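You operate a simulated robot arm through the tools that you are given. There is no shell and no other tool. Be economical: measure what you need, move in short steps, check, and stop when the job is done.

The job below is to be done with a simulated two-armed robot. You get a single attempt, and the scene is never put back.

TASK
Take the lid off the blue box on the top of the green table and lay it down there. Fetch the thick marker with blue bands and set it on the catch tray of the folder. Take the blue ink cartridge from the clear end of the green work bench and put it on the bottom shelf under the stapler. Take the green ink cartridge and put it on the back of the green work bench. Open the clips drawer, fetch the yellow clip from the inside of the clips drawer and set it on the back of the green work bench, then shut the drawer. Put the purple box on the pink board. Take the small pink box and leave it on the blue board. Take the small yellow box and leave it on the top of the green table. Open the lower sideboard drawer, take the card from the top of the sideboard and leave it in the inside of the lower sideboard drawer and shut the drawer again. Do these in any order. Set down upright: blue ink cartridge, green ink cartridge, purple box.

The check looks at the end state, three seconds after you hand in, the way a careful person would. Anything else that was tipped, shoved, dropped, spilled or broken makes it a failure. Lids that push on must go on centred and level and be pressed home; caps that screw on are set level and turned clockwise until they are tight.

THE ROBOT
Two 7-joint arms with two-finger parallel grippers on one trunk, on a base that drives. Base frame: it is fixed to the floor where the robot stands at the start and does not move with it; the origin is under the middle of the robot, x ahead of it, y to its left, z up; the surface under the hand at the start is at about z = 720. Units: mm, rad, N and s.
The left shoulder is at the start at [70, 188, 1040], the right one opposite. With the tool pointing down near the work surface each hand reaches from about 320 to 800 mm from the robot's upright axis, wherever it stands, measured 20 degrees to its own side. Places, roughly: back of the green work bench (78x22 cm) [-1300, 4780, 900]; blue board (32x21x1 cm) [2300, 0, 700]; blue box (17x9x8 cm) [500, 0, 700]; blue ink cartridge [-1000, 6250, 1000]; bottom shelf under the stapler [-1200, 5700, 100]; card [-1250, -2000, 750]; catch tray of the folder (15x15 cm) [3980, -980, 1080]; clips drawer [-1100, 4900, 800]; green ink cartridge [-1250, 6250, 1000]; inside of the lower sideboard drawer [-1300, -2200, 100]; lower sideboard drawer [-1200, -2200, 200]; pink board (32x21x1 cm) [2300, -500, 700]; purple box (15x9x9 cm) [600, -3400, 900]; small pink box (5x8x3 cm) [-1200, -2300, 700]; small yellow box (5x9x3 cm) [-1300, -2300, 700]; thick marker with blue bands [2750, 3250, 750]; top of the green table [600, 100, 700]; yellow clip (5x3x4 cm) [-1100, 4800, 800]. Payload 3.91 kg a hand.
The TCP of each hand is the grasp point between the finger pads, 30 mm short of the fingertips. In the tool frame z runs along the fingers and y along their closing line. The gripper opens to 110 mm. The fingers are 20 mm wide and 10 mm thick; the gripper's body (48 by 112 mm) begins 55 mm behind the TCP.
Orientation is that of the tool frame in the base frame, as a unit quaternion [x, y, z, w]. With the fingers straight down and closing along the base's y, the tool's x points along the base's -x, its y along +y and its z along -z.

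THE INTERFACE
- The arms move only by the tool apply_moves. It takes "left_steps", "right_steps" or both (then of equal length, played together; a hand with none holds still); each is a list that holds one entry, the list of rows, each a list of 7 numbers: the shift along the tool's x, y, z in cm, then the turn, a rotation vector about the tool's x, y, z in rad, then the finger opening in cm, from 0 to 11. In form: [[[tx, ty, tz, rx, ry, rz, grip], ...]]. A call has 1 to 8 rows; each row shifts and turns the commanded pose from where the row before left it, along the tool's axes as they then stand. Each row takes 0.2 s and may step no farther than 50 mm and 0.15 rad from the row before; otherwise, or with a gripper value out of range, the whole call is refused. A pose out of reach is approached as far as the arm can. The call stops where the force on the tool passes 40 N (or 10 N more than at its start, if that is more) or the arm is blocked; 0.2 s more then pass. Each finger travels about 72 mm/s and halts on what it meets, pressing with about 23 N; the grip force reading is that of the motor and also rises with nothing between the fingers. The clock runs only during rows and for 0.2 s after the last one: add rows that do not move to give the fingers time. The reply holds the time, the measured pose of the TCP, the force on the tool along the base axes, the opening and the grip force, in the units named above and with some noise, with the torque about the TCP (base axes, N m) and any sound that the robot's microphone picked up, and new pictures: "pictures" is both (left out), scene, wrist or none (wrist: the cameras of the hands that moved).
- Cameras (640 x 400 px; columns grow to the right, rows downward): "scene" is now at [136.7, 18.7, 1247.9]; the picture's right is [0.16, -0.99, 0.00], its down [-0.65, -0.11, -0.75] and it looks along [0.74, 0.12, -0.66] (base axes); focal length 256 px, centre (320, 200). "left" rides on the left gripper at [72, -17, -103] in its tool frame; the picture's right is [0.23, 0.97, 0.00], its down [-0.76, 0.18, -0.62] and it looks along [-0.61, 0.14, 0.78] (tool axes); focal length 222 px, centre (320, 200). "right" rides on the right gripper at [72, 17, -103] in its tool frame; the picture's right is [-0.23, 0.97, 0.00], its down [-0.76, -0.18, -0.62] and it looks along [-0.61, -0.14, 0.78] (tool axes); focal length 222 px, centre (320, 200). There is no depth. A picture from a camera that has moved, and an enlarged one, comes with that camera's place and axes in the base frame and with its lens. The place of the scene camera against the robot may be out by one fixed shift of up to 18 mm in any direction.
- move_column(by): slides the trunk up (or, below 0, down) by that many mm; the arms and the scene camera ride with it, the base frame stays. It gives what a move gives, with no picture.
- drive_base(legs): drives the robot by 1 to 6 legs, each [ahead, turn to the left] in mm and rad, along the robot's own axes; the way and the turn of a leg run together, so that a leg with both is an arc; at most 1500 mm and 3.142 rad a leg. The arms and the cameras ride along, it lands a little off, and it stops where it bumps. It gives what a move gives, and a new picture of the scene camera.
- turn_head(pan, tilt): turns the head with the scene camera to pan (to the left, within 1.501 rad either way) and tilt (down, from -0.506 to 1.204), counted from straight ahead of the robot. It gives what a move gives, and a new picture of the scene camera.
- enlarge(camera, box): a new picture of the part [left, top, right, bottom] of that camera's present view, enlarged. No time passes.
- close_job(): hands the job in; it is judged then, once.

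Work in short steps. Places have to be worked out from the pictures, the camera data and where the tool is seen: move nearer, look again, correct. Check each grasp and each placing, and mend what went wrong. You have 535 turns and 360 pictures in all, those below and enlarged ones among them. Open the grippers and draw the arms clear of the work before you hand the job in, unless the task says otherwise.

The tools are called after ">>>" as name(argument=value, ...) on one line, values as JSON. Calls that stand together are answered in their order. apply_moves: Moves the arms, as the interface text tells. Its arguments: {"type":"object","properties":{"left_steps":{"type":"array","items":{"type":"array","items":{"type":"array","items":{"type":"number"}}}},"right_steps":{"type":"array","items":{"type":"array","items":{"type":"array","items":{"type":"number"}}}},"pictures":{"type":"string","enum":["both","scene","wrist","none"]}},"required":[]} The other tools are called the same way: move_column (by) slides the trunk up or down; drive_base (legs) drives the base; turn_head (pan, tilt) turns the head that bears the scene camera; enlarge (camera, box) takes an enlarged picture of a part of a camera's view; close_job () hands the job in.

At the start:

```text
clock: 0.0
left_position: [463.9, 431.7, 1077.3]
left_tool_rot: [0.0, 1.0, 0.0, 0.0]
left_wrist_force: [-0.6, 0.4, 0.3]
left_moment: [0.0, -0.01, 0.02]
left_finger_gap: 109.9
left_finger_force: 0.2
right_position: [456.6, -23.0, 1073.4]
right_tool_rot: [0.001, 1.0, 0.0, 0.0]
right_wrist_force: [0.6, -0.2, 0.0]
right_moment: [-0.01, 0.02, 0.01]
right_finger_gap: 109.9
right_finger_force: 0.1
trunk travel left (down, up): [-550.0, 390.0]
robot x, y, heading: [-1.7, 0.7, 0.002]
head pan, tilt: [0.166, 0.726]
```

scene: 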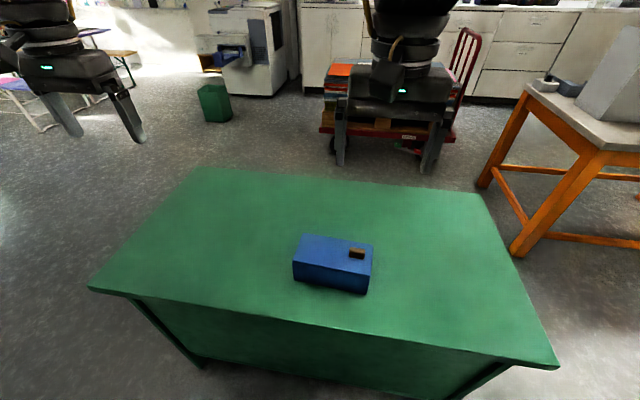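
right: 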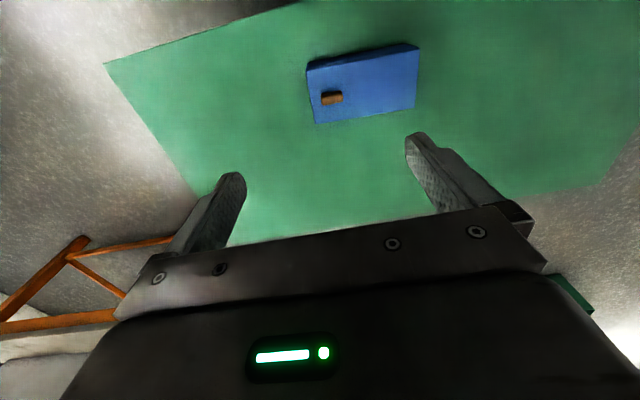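
left: 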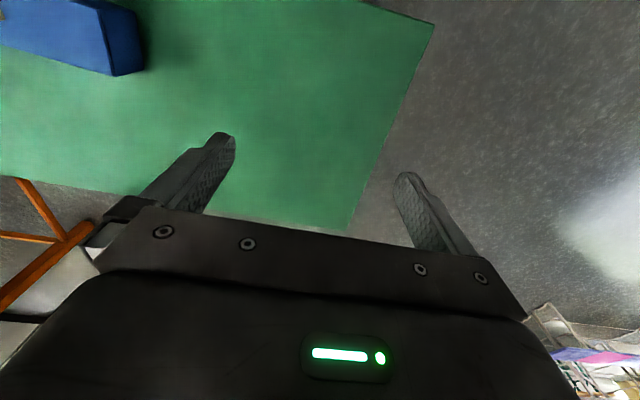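

I'll start with a closer look at the blue box and its lid.

>>> enlarge(camera="scene", box=[270, 215, 400, 305])

>>> enlarge(camera="right", box=[280, 30, 440, 140])

```text
4.44 times, centred on (335, 260) of scene
camera zoom: at [136.7, 18.7, 1247.9], right [0.16, -0.99, 0.0], down [-0.65, -0.11, -0.75], along [0.74, 0.12, -0.66], focal length 1138 px, centre (253, -67)
```

zoom: 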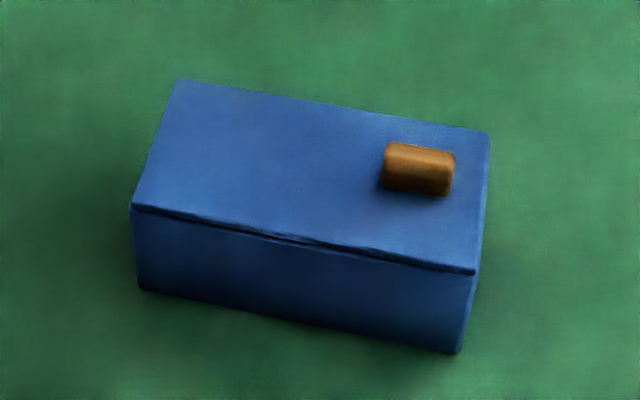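

```text
3.64 times, centred on (360, 85) of right
camera zoom: at [383.5, -7.4, 1176.6], right [0.23, 0.97, 0.0], down [0.76, -0.18, 0.62], along [0.61, -0.14, -0.78], focal length 808 px, centre (174, 618)
```

zoom: 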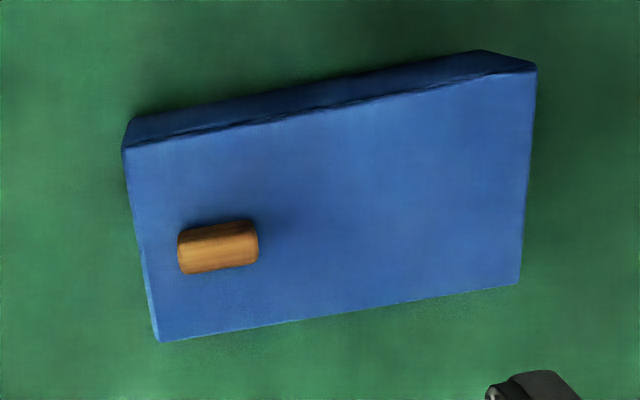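

The blue lid has an off-centre knob near [476, -9, 807] and its long side runs along y, turned about -0.07. I move the right hand above the knob with the fingers straddling its length.

>>> apply_moves(right_steps=[[[-1.94, 1.4, 4.5, 0, 0, 0.07, 6], [0, 0, 4.5, 0, 0, 0, 6], [0, 0, 4.5, 0, 0, 0, 6], [0, 0, 4.5, 0, 0, 0, 6], [0, 0, 0, 0, 0, 0, 6]]])

```text
refused: row 1 steps farther than a row can; nothing moved
```

The first row was too long, so I split it.

>>> apply_moves(right_steps=[[[-1.94, 1.4, 0, 0, 0, 0.07, 6], [0, 0, 4.5, 0, 0, 0, 6], [0, 0, 4.5, 0, 0, 0, 6], [0, 0, 4.5, 0, 0, 0, 6], [0, 0, 4.5, 0, 0, 0, 6], [0, 0, 0, 0, 0, 0, 6]]], pictures="wrist")

```text
clock: 1.4
left_position: [461.9, 432.0, 1076.7]
left_tool_rot: [0.0, 1.0, 0.001, 0.0]
left_wrist_force: [-0.4, 0.1, -0.3]
left_moment: [-0.06, -0.03, 0.03]
left_finger_gap: 109.9
left_finger_force: 0.1
right_position: [477.0, -10.1, 891.9]
right_tool_rot: [0.035, 0.999, 0.0, 0.001]
right_wrist_force: [-0.5, -0.9, 0.2]
right_moment: [0.03, -0.01, 0.01]
right_finger_gap: 59.8
right_finger_force: 0.1
trunk travel left (down, up): [-550.0, 390.0]
robot x, y, heading: [1.1, -0.9, 0.001]
head pan, tilt: [0.166, 0.726]
camera right: at [404.4, 12.3, 995.1], right [0.29, 0.96, 0.0], down [0.75, -0.23, 0.62], along [0.6, -0.18, -0.78], focal length 222 px, centre (320, 200)
```

right: 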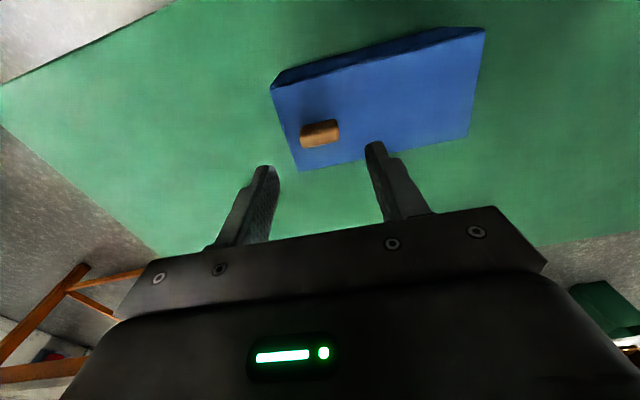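

The hand is aligned with the knob in y. I go down gradually to bring the fingertips beside it.

>>> apply_moves(right_steps=[[[0, 0, 3, 0, 0, 0, 6], [0, 0, 2.4, 0, 0, 0, 6], [0, 0, 0, 0, 0, 0, 6]]], pictures="both")

>>> enlarge(camera="scene", box=[270, 205, 400, 295])

```text
clock: 2.2
left_position: [462.9, 430.8, 1076.8]
left_tool_rot: [0.0, 1.0, 0.0, 0.001]
left_wrist_force: [-0.1, -0.3, 1.0]
left_moment: [-0.03, 0.04, 0.03]
left_finger_gap: 109.7
left_finger_force: 0.1
right_position: [476.5, -9.2, 837.2]
right_tool_rot: [0.034, 0.999, -0.001, 0.0]
right_wrist_force: [-0.5, -0.1, -0.8]
right_moment: [0.0, 0.02, -0.02]
right_finger_gap: 59.8
right_finger_force: 0.1
trunk travel left (down, up): [-550.0, 390.0]
robot x, y, heading: [-2.2, -0.0, -0.002]
head pan, tilt: [0.166, 0.726]
camera scene: at [136.4, 18.7, 1247.9], right [0.16, -0.99, 0.0], down [-0.65, -0.11, -0.75], along [0.74, 0.12, -0.66], focal length 256 px, centre (320, 200)
camera right: at [404.8, 11.2, 941.4], right [0.29, 0.96, 0.0], down [0.75, -0.23, 0.62], along [0.6, -0.18, -0.78], focal length 222 px, centre (320, 200)
```

scene: 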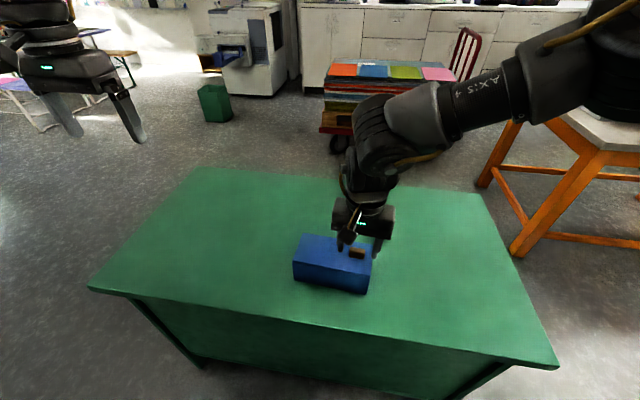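
right: 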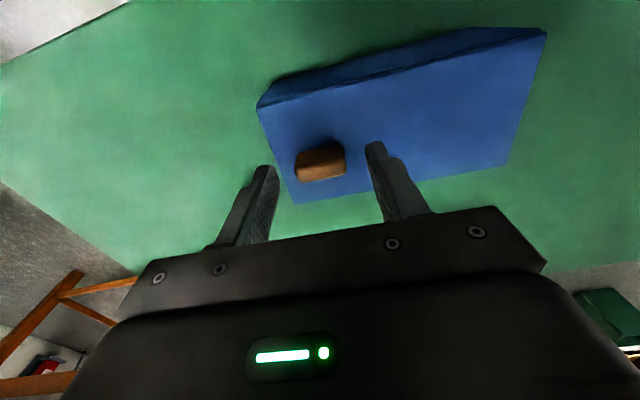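

```text
4.44 times, centred on (335, 250) of scene
camera zoom: at [136.4, 18.7, 1247.9], right [0.16, -0.99, 0.0], down [-0.65, -0.11, -0.75], along [0.74, 0.12, -0.66], focal length 1138 px, centre (253, -22)
```

zoom: 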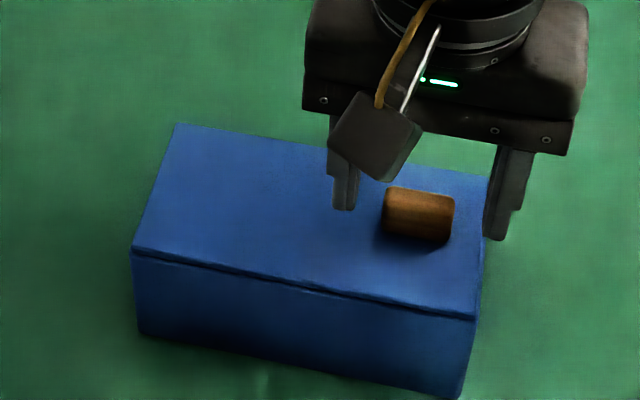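

The fingertips straddle the knob, with its middle level with the tips. I go down a little more and then close.

>>> apply_moves(right_steps=[[[0, 0, 0.4, 0, 0, 0, 6], [0, 0, 0.4, 0, 0, 0, 6], [0, 0, 0, 0, 0, 0, 0], [0, 0, 0, 0, 0, 0, 0], [0, 0, 0, 0, 0, 0, 0]]], pictures="wrist")

```text
clock: 3.4
left_position: [463.3, 432.4, 1075.9]
left_tool_rot: [0.0, 1.0, 0.0, 0.001]
left_wrist_force: [-0.5, 0.7, -0.3]
left_moment: [0.01, 0.03, -0.02]
left_finger_gap: 109.9
left_finger_force: 0.1
right_position: [476.5, -10.1, 830.9]
right_tool_rot: [0.035, 0.999, 0.0, 0.0]
right_wrist_force: [-0.7, 1.4, 0.1]
right_moment: [0.02, 0.01, 0.02]
right_finger_gap: 32.8
right_finger_force: 22.8
trunk travel left (down, up): [-550.0, 390.0]
robot x, y, heading: [-0.9, -1.2, 0.0]
head pan, tilt: [0.166, 0.726]
camera right: at [404.7, 11.6, 933.9], right [0.29, 0.96, 0.0], down [0.75, -0.23, 0.62], along [0.6, -0.18, -0.78], focal length 222 px, centre (320, 200)
```

right: 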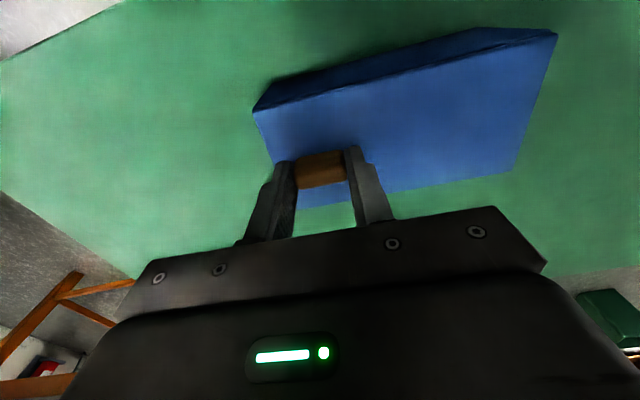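

Gripped the knob at 33 mm. I lift slowly and watch the force and the box.

>>> apply_moves(right_steps=[[[0, 0, -0.5, 0, 0, 0, 0], [0, 0, -0.5, 0, 0, 0, 0], [0, 0, -1, 0, 0, 0, 0], [0, 0, -1, 0, 0, 0, 0]]], pictures="none")

>>> enlarge(camera="scene", box=[250, 195, 410, 305])

```text
clock: 4.4
left_position: [463.0, 433.0, 1076.4]
left_tool_rot: [0.0, 1.0, 0.0, 0.0]
left_wrist_force: [0.3, -0.3, 0.3]
left_moment: [0.03, 0.0, -0.01]
left_finger_gap: 109.8
left_finger_force: 0.0
right_position: [476.2, -9.1, 861.9]
right_tool_rot: [0.035, 0.999, 0.0, 0.0]
right_wrist_force: [1.1, -0.3, -1.0]
right_moment: [-0.08, 0.05, 0.01]
right_finger_gap: 32.9
right_finger_force: 23.0
trunk travel left (down, up): [-550.0, 390.0]
robot x, y, heading: [2.8, 0.9, 0.001]
head pan, tilt: [0.166, 0.726]
```

```text
3.64 times, centred on (330, 250) of scene
camera zoom: at [136.6, 18.7, 1247.8], right [0.16, -0.99, 0.0], down [-0.65, -0.11, -0.75], along [0.74, 0.12, -0.66], focal length 931 px, centre (284, 18)
```

zoom: 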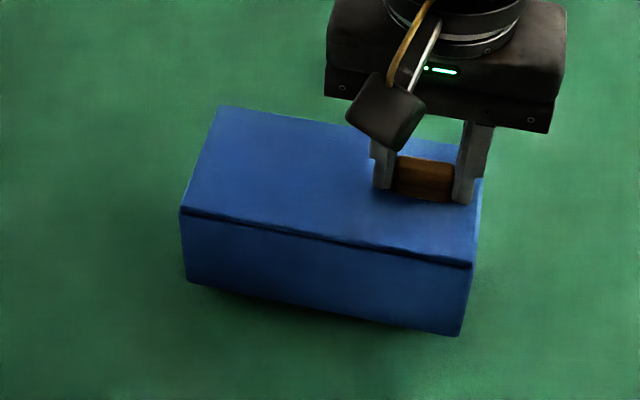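

The whole box came up with the lid, so the lid grips. I set it back down and will look at its ends before holding the body with the left hand.

>>> apply_moves(right_steps=[[[0, 0, 1, 0, 0, 0, 0], [0, 0, 1, 0, 0, 0, 0], [0, 0, 0.7, 0, 0, 0, 0], [0, 0, 0.3, 0, 0, 0, 0], [0, 0, 0, 0, 0, 0, 0]]], pictures="none")

>>> enlarge(camera="scene", box=[280, 225, 390, 300])

>>> enlarge(camera="left", box=[0, 0, 170, 106])

```text
clock: 5.6
left_position: [463.0, 431.4, 1075.5]
left_tool_rot: [0.0, 1.0, 0.0, 0.0]
left_wrist_force: [-0.2, -0.2, -0.2]
left_moment: [0.0, 0.0, -0.04]
left_finger_gap: 109.7
left_finger_force: 0.0
right_position: [474.9, -9.1, 831.3]
right_tool_rot: [0.034, 0.999, 0.0, 0.001]
right_wrist_force: [0.0, 0.6, -1.8]
right_moment: [-0.04, -0.01, -0.03]
right_finger_gap: 32.9
right_finger_force: 23.1
trunk travel left (down, up): [-550.0, 390.0]
robot x, y, heading: [1.8, -1.9, -0.0]
head pan, tilt: [0.166, 0.726]
```

```text
5.33 times, centred on (335, 262) of scene
camera zoom: at [136.8, 18.8, 1247.8], right [0.16, -0.99, 0.0], down [-0.65, -0.11, -0.75], along [0.74, 0.12, -0.66], focal length 1365 px, centre (240, -133)
```

zoom: 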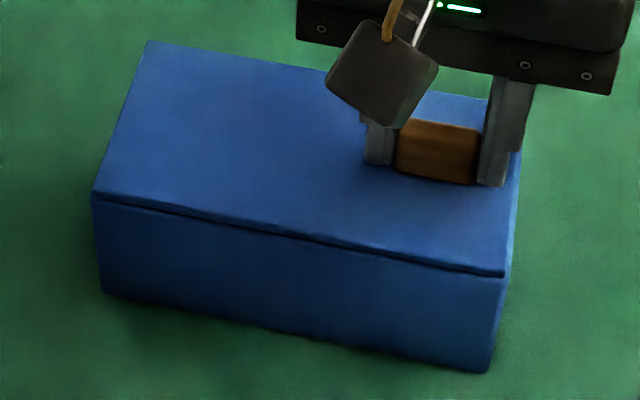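

```text
3.76 times, centred on (85, 53) of left
camera zoom: at [390.1, 416.1, 1179.8], right [-0.23, 0.97, 0.0], down [0.76, 0.18, 0.62], along [0.61, 0.14, -0.78], focal length 836 px, centre (1205, 753)
```

zoom: 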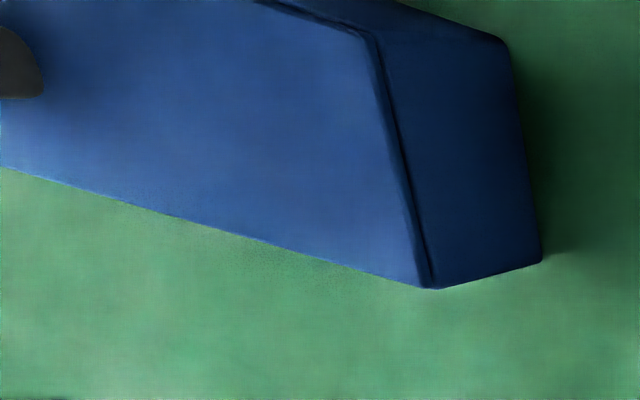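

The body moves with the lid, so I'll hold the body with the left hand. The left hand comes in tilted from the box's left end, gripping below the lid seam, and I turn it in place first.

>>> apply_moves(left_steps=[[[0, 0, 0, 0, 0, -0.15, 11], [0, 0, 0, 0, 0, -0.15, 11], [0, 0, 0, 0, 0, -0.15, 11], [0, 0, 0, 0, 0, -0.15, 11], [0, 0, 0, 0, 0, -0.15, 11], [0, 0, 0, 0, 0, -0.15, 11], [0, 0, 0, 0, 0, -0.15, 11], [0, 0, 0, 0, 0, -0.15, 11]]], pictures="none")

>>> apply_moves(left_steps=[[[0, 0, 0, 0, 0, -0.15, 11], [0, 0, 0, 0, 0, -0.15, 11], [0, 0, 0, 0, 0.145, 0, 11], [0, 0, 0, 0, 0.145, 0, 11], [0, 0, 0, 0, 0.145, 0, 11], [0, 0, 0, 0, 0.145, 0, 11], [0, 0, 0, 0, 0.145, 0, 11], [0, 0, 0, 0, 0.145, 0, 11]]], pictures="wrist")

```text
clock: 7.4
left_position: [501.0, 501.4, 1076.5]
left_tool_rot: [-0.563, 0.826, -0.004, -0.001]
left_wrist_force: [-0.1, 0.4, -0.1]
left_moment: [0.01, 0.02, -0.03]
left_finger_gap: 109.7
left_finger_force: 0.1
left hand out of reach, approached as far as the arm can: row 6, 7, 8
right_position: [474.4, -7.3, 832.3]
right_tool_rot: [0.034, 0.999, -0.001, 0.001]
right_wrist_force: [-0.3, 1.3, -2.1]
right_moment: [-0.11, 0.0, -0.02]
right_finger_gap: 32.7
right_finger_force: 23.2
trunk travel left (down, up): [-550.0, 390.0]
robot x, y, heading: [5.0, 3.8, -0.0]
head pan, tilt: [0.166, 0.726]
```

```text
clock: 8.8
left_position: [493.9, 588.4, 1037.0]
left_tool_rot: [-0.659, 0.703, -0.18, -0.197]
left_wrist_force: [22.9, -20.7, -72.5]
left_moment: [3.53, 3.96, 0.04]
left_finger_gap: 110.0
left_finger_force: 0.0
left hand out of reach, approached as far as the arm can: row 1, 2, 3, 4, 7
right_position: [475.7, -9.3, 831.2]
right_tool_rot: [0.035, 0.999, 0.0, -0.002]
right_wrist_force: [-0.4, -0.5, -1.6]
right_moment: [-0.07, 0.03, -0.03]
right_finger_gap: 32.9
right_finger_force: 23.6
trunk travel left (down, up): [-550.0, 390.0]
robot x, y, heading: [-1.6, 0.1, -0.003]
head pan, tilt: [0.166, 0.726]
stopped in row 7 (left hand): the force on the tool passed its limit at 277 N (the readings are from after the stop); the commanded pose is now the measured one
camera left: at [510.9, 579.0, 1163.5], right [-0.98, -0.13, 0.12], down [-0.11, 0.98, 0.15], along [-0.14, 0.13, -0.98], focal length 222 px, centre (320, 200)
```

left: 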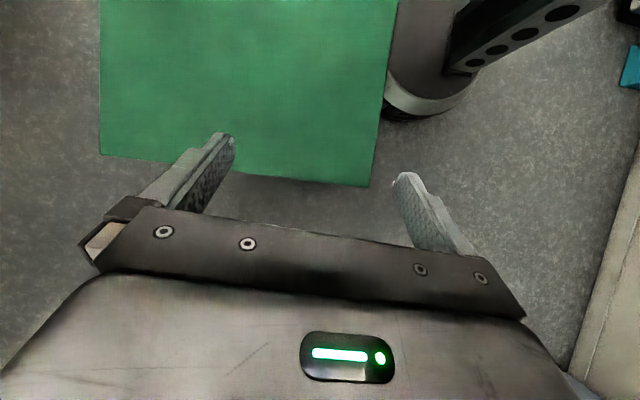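

The left hand hit its reach limit and something pressed on it. I turn the head to look at it.

>>> turn_head(pan=0.8, tilt=0.5)

```text
clock: 9.9
left_position: [494.8, 587.7, 1037.0]
left_tool_rot: [-0.659, 0.703, -0.18, -0.196]
left_wrist_force: [35.7, -49.3, -88.7]
left_moment: [8.21, 5.82, -0.03]
left_finger_gap: 109.8
left_finger_force: 0.0
right_position: [476.8, -10.0, 831.9]
right_tool_rot: [0.035, 0.999, 0.0, 0.001]
right_wrist_force: [0.5, 0.1, -1.4]
right_moment: [-0.07, 0.01, -0.02]
right_finger_gap: 32.8
right_finger_force: 22.8
trunk travel left (down, up): [-550.0, 390.0]
robot x, y, heading: [2.5, 0.3, -0.001]
head pan, tilt: [0.799, 0.499]
camera scene: at [117.6, 70.2, 1267.7], right [0.72, -0.7, 0.0], down [-0.33, -0.34, -0.88], along [0.61, 0.63, -0.48], focal length 256 px, centre (320, 200)
```

scene: 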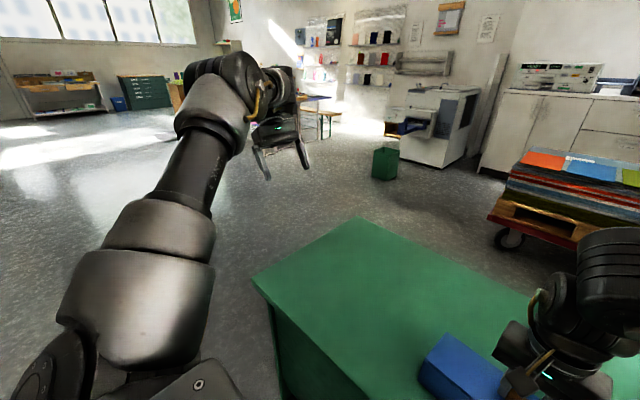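

The left gripper pressed against its own wrist, so I undo the tilt and the yaw.

>>> apply_moves(left_steps=[[[0, 0, 0, 0, -0.14, 0, 11], [0, 0, 0, 0, -0.14, 0, 11], [0, 0, 0, 0, -0.14, 0, 11], [0, 0, 0, 0, -0.12, 0.0, 11], [0, 0, 0, 0, 0, 0.15, 11], [0, 0, 0, 0, 0, 0.15, 11], [0, 0, 0, 0, 0, 0.15, 11], [0, 0, 0, 0, 0, 0.15, 11]]], pictures="none")

>>> apply_moves(left_steps=[[[0, 0, 0, 0, 0, 0.15, 11], [0, 0, 0, 0, 0, 0.15, 11], [0, 0, 0, 0, 0, 0.15, 11], [0, 0, 0, 0, 0, 0.15, 11], [0, 0, 0, 0, 0, 0.15, 11], [0, 0, 0, 0, 0, 0.15, 11], [0, 0, 0, 0, 0, 0, 11]]], pictures="none")

```text
clock: 11.7
left_position: [497.4, 592.9, 1044.6]
left_tool_rot: [-0.434, 0.901, -0.002, -0.003]
left_wrist_force: [-1.3, 0.3, 0.2]
left_moment: [-0.01, -0.05, 0.02]
left_finger_gap: 109.9
left_finger_force: 0.1
left hand out of reach, approached as far as the arm can: row 4
right_position: [475.8, -10.0, 831.3]
right_tool_rot: [0.035, 0.999, 0.0, 0.0]
right_wrist_force: [-0.1, -0.1, -1.2]
right_moment: [-0.07, 0.04, 0.01]
right_finger_gap: 32.9
right_finger_force: 23.0
trunk travel left (down, up): [-550.0, 390.0]
robot x, y, heading: [-0.5, -3.9, 0.003]
head pan, tilt: [0.799, 0.499]
```

```text
clock: 13.3
left_position: [499.3, 592.5, 1044.0]
left_tool_rot: [0.0, 1.0, -0.003, -0.002]
left_wrist_force: [-0.6, 1.3, 0.0]
left_moment: [-0.02, -0.01, -0.02]
left_finger_gap: 109.9
left_finger_force: 0.1
right_position: [475.4, -9.4, 831.7]
right_tool_rot: [0.035, 0.999, 0.0, 0.001]
right_wrist_force: [-0.2, -0.6, -1.3]
right_moment: [-0.08, 0.0, 0.01]
right_finger_gap: 32.9
right_finger_force: 22.9
trunk travel left (down, up): [-550.0, 390.0]
robot x, y, heading: [0.8, -2.7, -0.0]
head pan, tilt: [0.799, 0.499]
```

Left hand is clear. Now I lift the closed box slightly and turn it with the right hand so its long side runs away from the robot, the knob end being far. That lets the left hand grip the body naturally.

>>> apply_moves(right_steps=[[[0, 0, -4, 0, 0, 0, 0], [0, 0, 0, 0, 0, -0.14, 0], [0, 0, 0, 0, 0, -0.14, 0], [0, 0, 0, 0, 0, -0.14, 0], [0, 0, 0, 0, 0, -0.14, 0], [0, 0, 0, 0, 0, -0.14, 0], [0, 0, 0, 0, 0, -0.14, 0], [0, 0, 0, 0, 0, 0, 0]]], pictures="none")

>>> apply_moves(right_steps=[[[0, 0, 0, 0, 0, -0.14, 0], [0, 0, 0, 0, 0, -0.14, 0], [0, 0, 0, 0, 0, -0.14, 0], [0, 0, 0, 0, 0, -0.14, 0], [0, 0, 0, 0, 0, -0.14, 0], [0, 0, 0, 0, 0, -0.1, 0], [0, 0, 0, 0, 0, 0, 0]]], pictures="none")

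>>> turn_head(pan=0.0, tilt=0.8)

```text
clock: 15.3
left_position: [497.9, 592.4, 1043.7]
left_tool_rot: [-0.002, 1.0, -0.003, -0.003]
left_wrist_force: [0.1, 0.0, 0.0]
left_moment: [0.01, 0.02, -0.02]
left_finger_gap: 110.0
left_finger_force: 0.1
right_position: [442.8, 26.0, 902.8]
right_tool_rot: [-0.243, 0.969, 0.041, 0.01]
right_wrist_force: [0.1, 1.3, -2.7]
right_moment: [-0.07, -0.05, -0.04]
right_finger_gap: 32.8
right_finger_force: 23.0
right hand out of reach, approached as far as the arm can: row 4, 5, 6, 7
trunk travel left (down, up): [-550.0, 390.0]
robot x, y, heading: [-0.3, -0.5, -0.0]
head pan, tilt: [0.799, 0.499]
stopped in row 8 (right hand): the arm was blocked; the commanded pose is now the measured one
```

```text
clock: 17.1
left_position: [498.4, 593.1, 1044.3]
left_tool_rot: [-0.001, 1.0, -0.003, -0.002]
left_wrist_force: [0.1, -0.8, 0.9]
left_moment: [0.01, 0.01, 0.01]
left_finger_gap: 109.9
left_finger_force: 0.1
right_position: [427.5, 50.5, 934.3]
right_tool_rot: [-0.29, 0.954, 0.074, 0.026]
right_wrist_force: [0.3, -0.3, -1.6]
right_moment: [-0.07, -0.05, 0.0]
right_finger_gap: 33.2
right_finger_force: 22.2
right hand out of reach, approached as far as the arm can: row 1, 2, 3, 4, 5, 6
trunk travel left (down, up): [-550.0, 390.0]
robot x, y, heading: [0.6, -2.1, -0.0]
head pan, tilt: [0.799, 0.499]
stopped in row 7 (right hand): the arm was blocked; the commanded pose is now the measured one
```

```text
clock: 18.2
left_position: [499.2, 594.1, 1044.8]
left_tool_rot: [-0.001, 1.0, -0.003, -0.003]
left_wrist_force: [0.6, 0.0, 0.3]
left_moment: [0.03, 0.01, -0.02]
left_finger_gap: 109.8
left_finger_force: 0.0
right_position: [426.9, 53.0, 933.4]
right_tool_rot: [-0.29, 0.954, 0.074, 0.026]
right_wrist_force: [0.6, 0.2, -1.8]
right_moment: [-0.1, -0.06, 0.02]
right_finger_gap: 33.1
right_finger_force: 22.8
trunk travel left (down, up): [-550.0, 390.0]
robot x, y, heading: [-0.2, 1.4, 0.001]
head pan, tilt: [0.0, 0.799]
camera scene: at [134.7, 5.1, 1241.8], right [0.0, -1.0, 0.0], down [-0.72, 0.0, -0.7], along [0.7, 0.0, -0.72], focal length 256 px, centre (320, 200)
```

scene: 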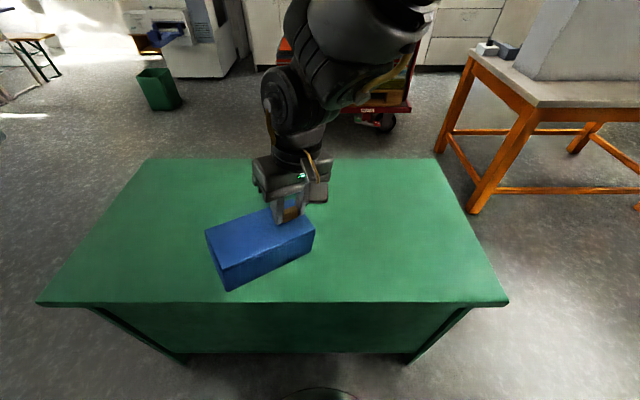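

The right wrist can't turn that far here. I test how far the left wrist turns the other way.

>>> apply_moves(left_steps=[[[0, 0, 0, 0, 0, 0.15, 11], [0, 0, 0, 0, 0, 0.15, 11], [0, 0, 0, 0, 0, 0.15, 11], [0, 0, 0, 0, 0, 0.15, 11], [0, 0, 0, 0, 0, 0.15, 11], [0, 0, 0, 0, 0, 0.15, 11], [0, 0, 0, 0, 0, 0.15, 11], [0, 0, 0, 0, 0, 0.15, 11]]], pictures="none")

```text
clock: 20.0
left_position: [498.5, 592.1, 1044.6]
left_tool_rot: [0.564, 0.825, -0.004, 0.0]
left_wrist_force: [-0.3, 0.4, 0.2]
left_moment: [0.01, 0.02, 0.01]
left_finger_gap: 110.1
left_finger_force: 0.0
right_position: [427.5, 51.6, 934.5]
right_tool_rot: [-0.29, 0.954, 0.074, 0.025]
right_wrist_force: [-0.3, 0.1, -1.3]
right_moment: [-0.07, -0.02, 0.0]
right_finger_gap: 33.1
right_finger_force: 23.0
trunk travel left (down, up): [-550.0, 390.0]
robot x, y, heading: [2.3, 1.7, -0.004]
head pan, tilt: [0.0, 0.799]
```

The left wrist turns the other way freely, so I set the box back as it was and bring the left hand to its left end. First I level the right hand, turn it back and lower it.

>>> apply_moves(right_steps=[[[0, 0, 0, 0.0305, 0.0095, 0.132, 0], [0, 0, 0, 0.0305, 0.0095, 0.132, 0], [0, 0, 0, 0.0305, 0.0095, 0.132, 0], [0, 0, 0, 0.0305, 0.0095, 0.132, 0], [0, 0, 0, 0.0305, 0.0095, 0.132, 0], [-2.66, -2.92, 0, 0, 0, 0, 0], [-2.66, -2.92, 0, 0, 0, 0, 0], [0, 0, 0, 0, 0, 0, 0]]], left_steps=[[[0, 0, 0, 0, 0, 0.15, 11], [0, 0, 0, 0, 0, 0.15, 11], [0, 0, 0, 0, 0, 0.07, 11], [0, 0, 0, 0, 0, 0, 11], [0, 0, 0, 0, 0, 0, 11], [0, 0, 0, 0, 0, 0, 11], [0, 0, 0, 0, 0, 0, 11], [0, 0, 0, 0, 0, 0, 11]]], pictures="scene")

```text
clock: 21.8
left_position: [496.9, 593.3, 1044.9]
left_tool_rot: [0.706, 0.708, -0.004, 0.0]
left_wrist_force: [0.4, 0.8, -0.2]
left_moment: [-0.04, 0.03, 0.02]
left_finger_gap: 110.2
left_finger_force: 0.1
right_position: [473.9, -8.1, 932.2]
right_tool_rot: [0.034, 0.999, -0.004, 0.0]
right_wrist_force: [-0.2, 0.1, -0.8]
right_moment: [-0.05, -0.01, -0.01]
right_finger_gap: 32.9
right_finger_force: 22.7
trunk travel left (down, up): [-550.0, 390.0]
robot x, y, heading: [0.8, -0.7, 0.005]
head pan, tilt: [0.0, 0.799]
camera scene: at [134.1, 6.1, 1241.8], right [0.0, -1.0, 0.0], down [-0.72, 0.0, -0.7], along [0.7, 0.0, -0.72], focal length 256 px, centre (320, 200)
```

scene: 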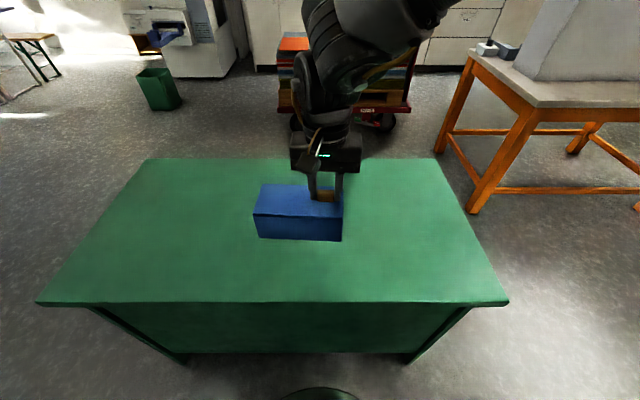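

The box is level again, so I lower it to the table.

>>> apply_moves(right_steps=[[[0, 0, 4, 0, 0, 0, 0], [0, 0, 4, 0, 0, 0, 0], [0, 0, 1.2, 0, 0, 0, 0], [0, 0, 0.5, 0, 0, 0, 0], [0, 0, 0.4, 0, 0, 0, 0], [0, 0, 0, 0, 0, 0, 0]]], left_steps=[[[0, 0, 0, 0, -0.14, 0, 11], [0, 0, 0, 0, -0.14, 0, 11], [0, 0, 0, 0, -0.14, 0, 11], [0, 0, 0, 0, -0.14, 0, 11], [0, 0, 0, 0, -0.14, 0, 11], [0, 0, 0, 0, 0, 0, 11]]], pictures="wrist")

```text
clock: 23.2
left_position: [498.3, 592.9, 1045.5]
left_tool_rot: [0.662, 0.665, -0.245, 0.243]
left_wrist_force: [-0.8, -0.3, 0.1]
left_moment: [0.0, -0.03, -0.02]
left_finger_gap: 110.2
left_finger_force: 0.1
right_position: [474.2, -9.7, 831.5]
right_tool_rot: [0.035, 0.999, -0.002, 0.001]
right_wrist_force: [1.0, 0.3, 3.2]
right_moment: [0.12, 0.1, -0.06]
right_finger_gap: 33.1
right_finger_force: 22.6
trunk travel left (down, up): [-550.0, 390.0]
robot x, y, heading: [-2.7, -0.4, -0.004]
head pan, tilt: [0.0, 0.799]
camera right: at [403.2, 11.6, 934.0], right [0.29, 0.96, 0.0], down [0.75, -0.23, 0.63], along [0.6, -0.19, -0.78], focal length 222 px, centre (320, 200)
camera left: at [480.2, 715.7, 1077.0], right [0.97, 0.18, -0.15], down [0.18, -0.17, 0.97], along [0.14, -0.97, -0.2], focal length 222 px, centre (320, 200)
```

right: 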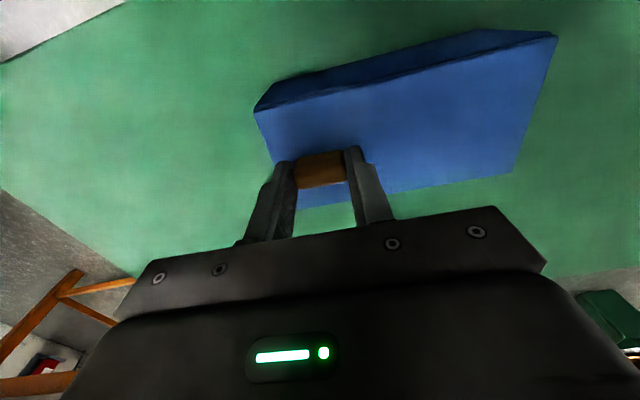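
left: 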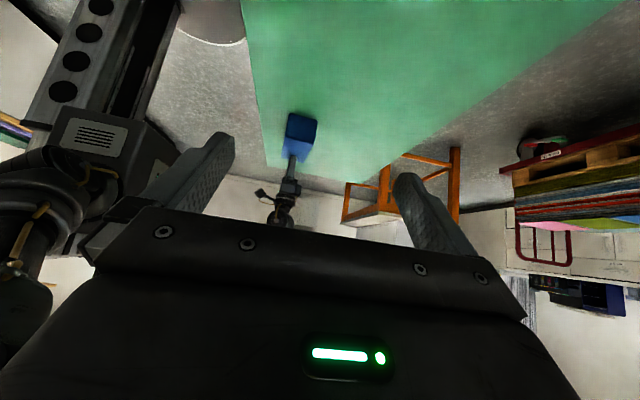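

The box is down again. The left hand is tilted toward the box end, and I bring it in along its finger direction.

>>> apply_moves(left_steps=[[[-1.85, -0.13, 4.5, 0, 0, 0, 11], [-1.85, -0.13, 4.5, 0, 0, 0, 11], [-1.85, -0.13, 4.5, 0, 0, 0, 11], [-1.85, -0.13, 4.5, 0, 0, 0, 11], [-1.85, -0.13, 4.5, 0, 0, 0, 11], [-1.85, -0.13, 4.5, 0, 0, 0, 11], [-1.85, -0.13, 4.5, 0, 0, 0, 11], [0, 0, 0, 0.045, 0, 0.0535, 11]]], pictures="both")

```text
clock: 25.0
left_position: [488.8, 289.6, 888.7]
left_tool_rot: [0.685, 0.642, -0.253, 0.234]
left_wrist_force: [0.2, -1.0, 0.9]
left_moment: [-0.01, -0.01, 0.0]
left_finger_gap: 110.0
left_finger_force: 0.0
right_position: [474.0, -9.5, 830.4]
right_tool_rot: [0.033, 0.999, -0.003, 0.001]
right_wrist_force: [0.7, -0.2, 3.8]
right_moment: [0.13, 0.07, 0.01]
right_finger_gap: 32.9
right_finger_force: 22.7
trunk travel left (down, up): [-550.0, 390.0]
robot x, y, heading: [-1.0, 3.8, 0.002]
head pan, tilt: [0.0, 0.799]
camera scene: at [134.2, 4.8, 1241.8], right [0.0, -1.0, 0.0], down [-0.72, 0.0, -0.7], along [0.7, 0.0, -0.72], focal length 256 px, centre (320, 200)
camera left: at [479.7, 414.1, 921.2], right [0.98, 0.11, -0.15], down [0.17, -0.19, 0.97], along [0.08, -0.98, -0.2], focal length 222 px, centre (320, 200)
```

scene: 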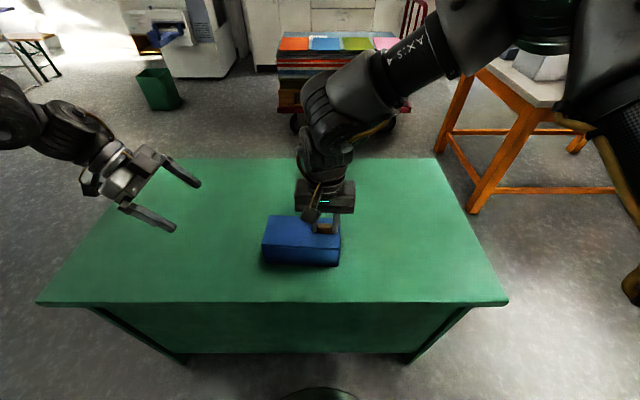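
left: 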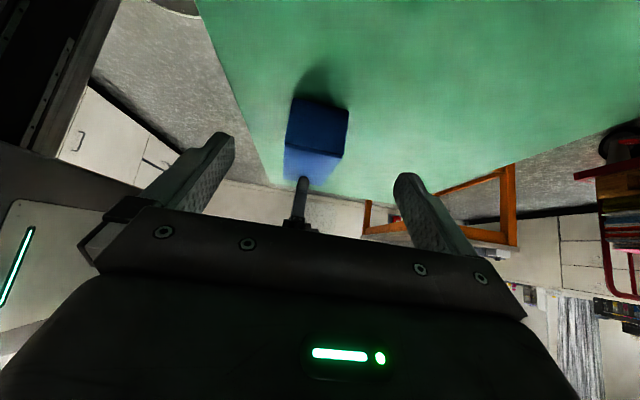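

The box end centre is at about x=485, z=753. I close most of the distance, lined up, and look again.

>>> apply_moves(left_steps=[[[-2.83, 0.46, 3, 0, 0, 0, 11], [-2.83, 0.46, 3, 0, 0, 0, 11], [0, 0, 4, 0, 0, 0, 11], [0, 0, 4, 0, 0, 0, 11], [0, 0, 0, 0, 0, 0, 11]]], pictures="both")

```text
clock: 26.2
left_position: [488.4, 154.6, 819.4]
left_tool_rot: [0.685, 0.641, -0.254, 0.234]
left_wrist_force: [-0.2, 0.1, 0.8]
left_moment: [-0.01, -0.01, -0.01]
left_finger_gap: 110.2
left_finger_force: 0.0
right_position: [476.1, -10.3, 831.3]
right_tool_rot: [0.034, 0.999, -0.003, 0.001]
right_wrist_force: [-0.2, -0.7, 1.9]
right_moment: [0.18, 0.04, 0.03]
right_finger_gap: 33.0
right_finger_force: 23.1
trunk travel left (down, up): [-550.0, 390.0]
robot x, y, heading: [-1.5, -2.4, -0.001]
head pan, tilt: [0.0, 0.799]
camera scene: at [134.2, 5.0, 1241.8], right [0.0, -1.0, 0.0], down [-0.72, 0.0, -0.7], along [0.7, 0.0, -0.72], focal length 256 px, centre (320, 200)
camera left: at [479.1, 279.3, 851.1], right [0.98, 0.11, -0.15], down [0.17, -0.19, 0.97], along [0.08, -0.98, -0.2], focal length 222 px, centre (320, 200)
```

scene: 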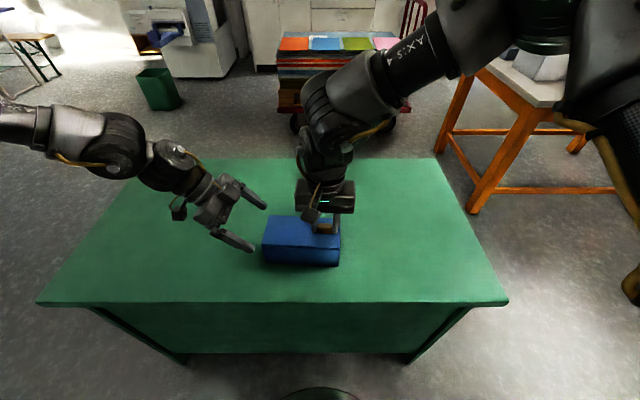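
left: 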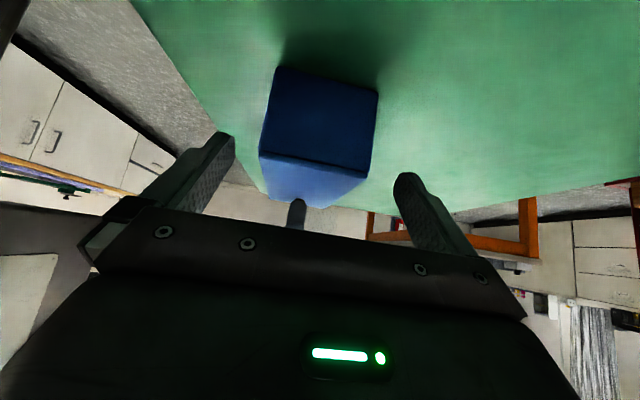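

The fingers line up on both sides of the box body. I advance the last 8 cm and close gently.

>>> apply_moves(left_steps=[[[0, 0.07, 4, 0, 0, 0, 11], [0, 0, 3.9, 0, 0, 0, 11], [0, 0, 0, 0, 0, 0, 11]]], pictures="wrist")

>>> enlarge(camera="scene", box=[190, 170, 390, 290])

```text
clock: 27.0
left_position: [473.3, 130.8, 787.2]
left_tool_rot: [0.684, 0.642, -0.253, 0.235]
left_wrist_force: [2.3, -0.6, -0.6]
left_moment: [0.02, -0.04, 0.01]
left_finger_gap: 110.1
left_finger_force: 0.0
left hand out of reach, approached as far as the arm can: row 1, 2
right_position: [475.0, -10.9, 831.8]
right_tool_rot: [0.033, 0.999, -0.003, 0.001]
right_wrist_force: [-1.1, -0.9, 2.5]
right_moment: [0.1, -0.05, 0.09]
right_finger_gap: 32.9
right_finger_force: 23.0
trunk travel left (down, up): [-550.0, 390.0]
robot x, y, heading: [-0.1, -1.9, 0.002]
head pan, tilt: [0.0, 0.799]
camera left: at [463.3, 255.2, 819.7], right [0.98, 0.11, -0.15], down [0.17, -0.19, 0.97], along [0.08, -0.98, -0.2], focal length 222 px, centre (320, 200)
```

left: 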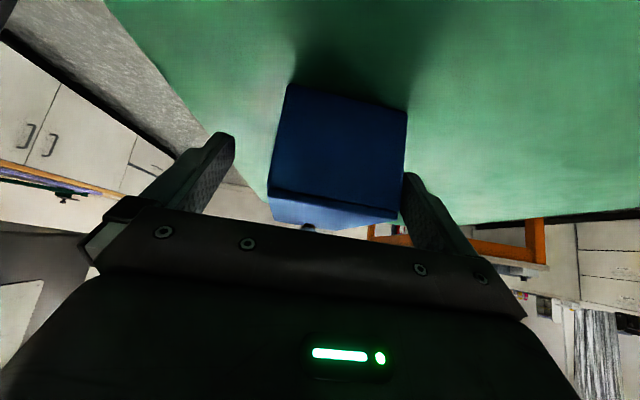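

```text
3.20 times, centred on (290, 230) of scene
camera zoom: at [134.3, 4.8, 1241.8], right [0.0, -1.0, 0.0], down [-0.72, 0.0, -0.7], along [0.7, 0.0, -0.72], focal length 819 px, centre (416, 104)
```

zoom: 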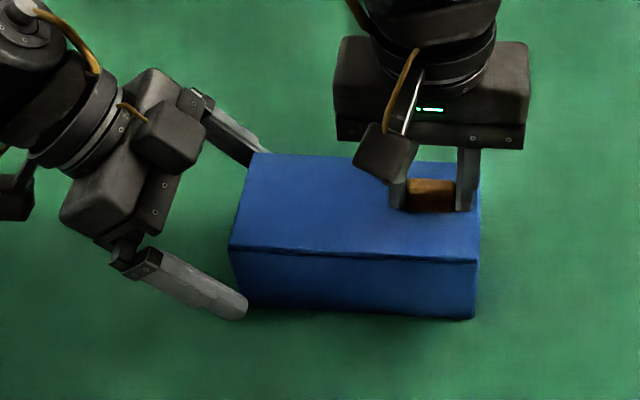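

The left hand reaches its limit there. I back it out, then carry the closed box up and left to meet it.

>>> apply_moves(left_steps=[[[0, 0, -4, 0, 0, 0, 11], [0, 0, -4, 0, 0, 0, 11], [0, 0, -4, 0, 0, 0, 11], [0, 0, 0, 0, 0, 0, 11], [0, 0, 0, 0, 0, 0, 11], [0, 0, 0, 0, 0, 0, 11]]], right_steps=[[[0, 0, 0, 0, 0, 0, 0], [0, 0, -2, 0, 0, 0, 0], [0, 0, -2.5, 0, 0, 0, 0], [0, 2.6, -2, 0, 0, 0, 0], [0, 2.6, 0, 0, 0, 0, 0], [0, 0, 0, 0, 0, 0, 0]]], pictures="none")

```text
clock: 28.4
left_position: [478.5, 208.1, 877.5]
left_tool_rot: [0.685, 0.641, -0.254, 0.235]
left_wrist_force: [-0.4, 0.3, 0.3]
left_moment: [0.02, -0.02, 0.02]
left_finger_gap: 110.0
left_finger_force: 0.0
right_position: [478.0, 42.2, 896.4]
right_tool_rot: [0.034, 0.999, -0.002, 0.0]
right_wrist_force: [0.7, -0.1, -1.6]
right_moment: [-0.08, 0.01, 0.02]
right_finger_gap: 33.0
right_finger_force: 23.1
trunk travel left (down, up): [-550.0, 390.0]
robot x, y, heading: [0.3, -0.0, 0.002]
head pan, tilt: [0.0, 0.799]
```

The box is held in the air. I bring the left hand down its axis to straddle the body.

>>> apply_moves(left_steps=[[[-0.3, 1.1, 0, 0, 0, 0, 11], [0, 0, 4, 0, 0, 0, 11], [0, 0, 3.9, 0, 0, 0, 11], [0, 0, 0, 0, 0, 0, 11]]], pictures="wrist")

>>> enlarge(camera="scene", box=[150, 130, 390, 280])

```text
clock: 29.4
left_position: [485.9, 154.2, 819.9]
left_tool_rot: [0.685, 0.642, -0.253, 0.234]
left_wrist_force: [-0.4, 0.0, -0.1]
left_moment: [-0.02, 0.04, 0.01]
left_finger_gap: 110.2
left_finger_force: 0.0
right_position: [478.3, 42.7, 896.4]
right_tool_rot: [0.033, 0.999, -0.004, 0.002]
right_wrist_force: [0.4, -0.5, -1.2]
right_moment: [-0.07, -0.04, 0.02]
right_finger_gap: 32.9
right_finger_force: 22.8
trunk travel left (down, up): [-550.0, 390.0]
robot x, y, heading: [0.5, 0.2, -0.003]
head pan, tilt: [0.0, 0.799]
camera left: at [476.2, 278.2, 851.3], right [0.98, 0.11, -0.15], down [0.17, -0.19, 0.97], along [0.08, -0.98, -0.2], focal length 222 px, centre (320, 200)
```

left: 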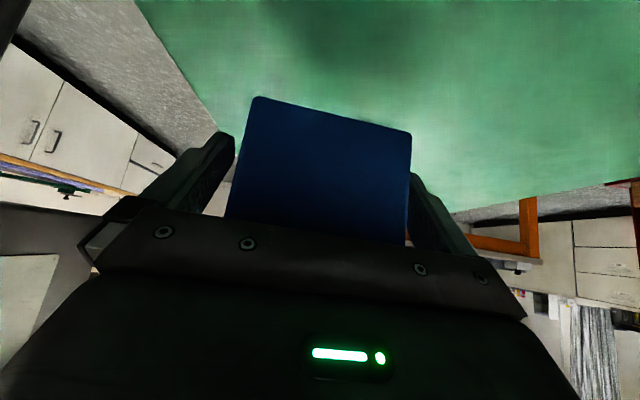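

```text
2.67 times, centred on (270, 205) of scene
camera zoom: at [134.1, 5.3, 1241.8], right [0.0, -1.0, 0.0], down [-0.72, 0.0, -0.7], along [0.7, 0.0, -0.72], focal length 683 px, centre (453, 187)
```

zoom: 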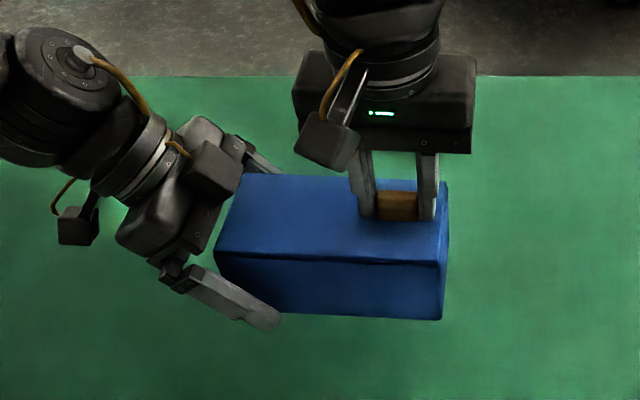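

The fingers straddle the body below the seam. I centre by 5 mm and close the left gripper.

>>> apply_moves(left_steps=[[[0, 0.5, 0.3, 0, 0, 0, 11], [0, 0, 0, 0, 0, 0, 7], [0, 0, 0, 0, 0, 0, 7], [0, 0, 0, 0, 0, 0, 7]]], pictures="wrist")

```text
clock: 30.4
left_position: [490.5, 151.7, 815.2]
left_tool_rot: [0.685, 0.641, -0.254, 0.234]
left_wrist_force: [-6.6, 2.2, -1.0]
left_moment: [0.06, -0.27, -0.64]
left_finger_gap: 86.1
left_finger_force: 22.7
right_position: [478.5, 42.4, 894.9]
right_tool_rot: [0.034, 0.999, -0.003, 0.002]
right_wrist_force: [7.2, -2.5, 0.1]
right_moment: [-0.11, -0.3, -0.23]
right_finger_gap: 32.9
right_finger_force: 22.8
trunk travel left (down, up): [-550.0, 390.0]
robot x, y, heading: [-1.8, 0.5, -0.002]
head pan, tilt: [0.0, 0.799]
heard: snap
camera left: at [481.1, 276.3, 849.1], right [0.98, 0.11, -0.15], down [0.17, -0.19, 0.97], along [0.07, -0.98, -0.2], focal length 222 px, centre (320, 200)
```

left: 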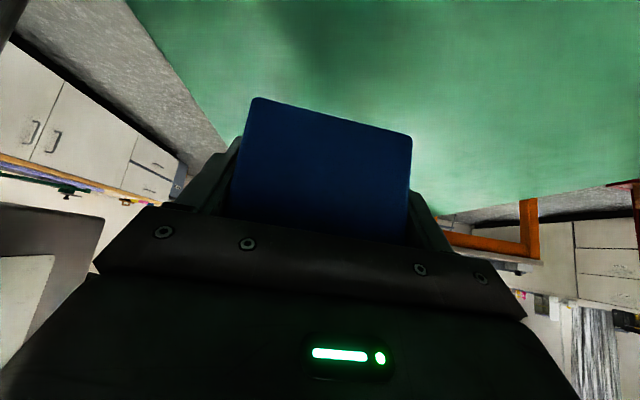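

The left gripper holds the body at 86 mm and a snap was heard. I now lift the lid with the right hand.

>>> apply_moves(right_steps=[[[0, 0, -0.5, 0, 0, 0, 0], [0, 0, -0.5, 0, 0, 0, 0], [0, 0, -0.5, 0, 0, 0, 0], [0, 0, -0.5, 0, 0, 0, 0], [0, 0, -1, 0, 0, 0, 0]]], pictures="none")

>>> enlarge(camera="scene", box=[150, 130, 390, 280])

```text
clock: 31.6
left_position: [491.8, 151.5, 816.1]
left_tool_rot: [0.685, 0.642, -0.253, 0.234]
left_wrist_force: [-1.0, 1.2, 4.1]
left_moment: [0.06, 0.0, -0.02]
left_finger_gap: 86.0
left_finger_force: 23.5
right_position: [478.1, 40.7, 925.6]
right_tool_rot: [0.034, 0.999, -0.003, 0.0]
right_wrist_force: [0.8, -1.1, -4.1]
right_moment: [-0.63, 0.01, 0.01]
right_finger_gap: 34.6
right_finger_force: 23.1
trunk travel left (down, up): [-550.0, 390.0]
robot x, y, heading: [2.9, -1.9, -0.002]
head pan, tilt: [0.0, 0.799]
```

```text
2.67 times, centred on (270, 205) of scene
camera zoom: at [134.4, 4.9, 1241.8], right [0.0, -1.0, 0.0], down [-0.72, 0.0, -0.7], along [0.7, 0.0, -0.72], focal length 683 px, centre (453, 187)
```

zoom: 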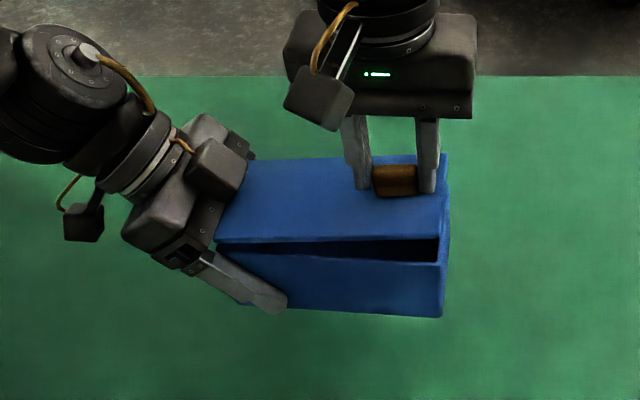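

The lid is open at the knob side but its left end is near the left gripper. I pull it right and up in small steps.

>>> apply_moves(right_steps=[[[0, -0.8, -0.2, 0, 0, 0, 0], [0, -0.8, -0.2, 0, 0, 0, 0], [0, -0.8, -0.2, 0, 0, 0, 0], [0, -0.8, -0.3, 0, 0, 0, 0]]], pictures="none")

>>> enlarge(camera="scene", box=[150, 130, 390, 280])

```text
clock: 32.6
left_position: [490.5, 152.3, 817.8]
left_tool_rot: [0.685, 0.641, -0.254, 0.233]
left_wrist_force: [0.6, 0.7, 0.5]
left_moment: [0.08, 0.0, 0.0]
left_finger_gap: 85.9
left_finger_force: 22.8
right_position: [476.7, 10.4, 935.6]
right_tool_rot: [0.034, 0.999, -0.003, 0.001]
right_wrist_force: [-0.5, 0.3, 0.0]
right_moment: [-0.01, 0.02, 0.0]
right_finger_gap: 33.2
right_finger_force: 22.8
trunk travel left (down, up): [-550.0, 390.0]
robot x, y, heading: [0.5, 0.2, 0.003]
head pan, tilt: [0.0, 0.799]
```

```text
2.67 times, centred on (270, 205) of scene
camera zoom: at [134.6, 4.4, 1241.8], right [0.0, -1.0, 0.0], down [-0.72, 0.0, -0.7], along [0.7, 0.0, -0.72], focal length 683 px, centre (453, 187)
```

zoom: 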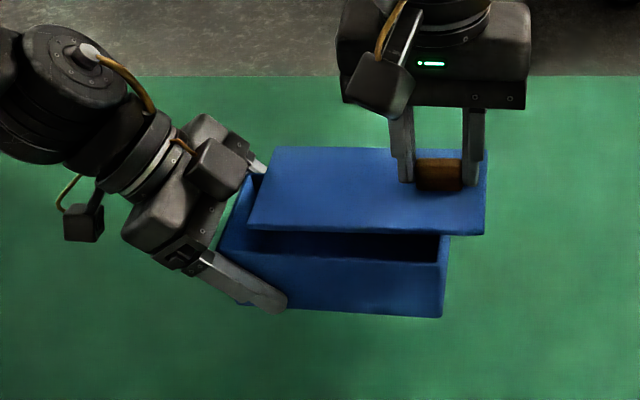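

The lid is off. I carry it to the right, and move the body left and down with the left hand.

>>> apply_moves(right_steps=[[[0, 0, -2, 0, 0, 0, 0], [0, -4.6, 0, 0, 0, 0, 0], [0, -4.6, 0, 0, 0, 0, 0], [0, -4.6, 0, 0, 0, 0, 0], [0, -4.6, 0, 0, 0, 0, 0], [0, -4.6, 4, 0, 0, 0, 0], [0, 0, 4.5, 0, 0, 0, 0], [0, 0, 4.5, 0, 0, 0, 0]]], left_steps=[[[0, 0, 0, 0, 0, 0, 7], [0, 0, 0, 0, 0, 0, 7], [2.6, -0.14, 0.1, 0, 0, 0, 7], [2.6, -0.14, 0.1, 0, 0, 0, 7], [2.6, -0.14, 0.1, 0, 0, 0, 7], [0, 0, 0, 0, 0, 0, 7], [0, 0, 0, 0, 0, 0, 7], [0, 0, 0, 0, 0, 0, 7]]], pictures="scene")

```text
refused: row 6 steps farther than a row can; nothing moved
```

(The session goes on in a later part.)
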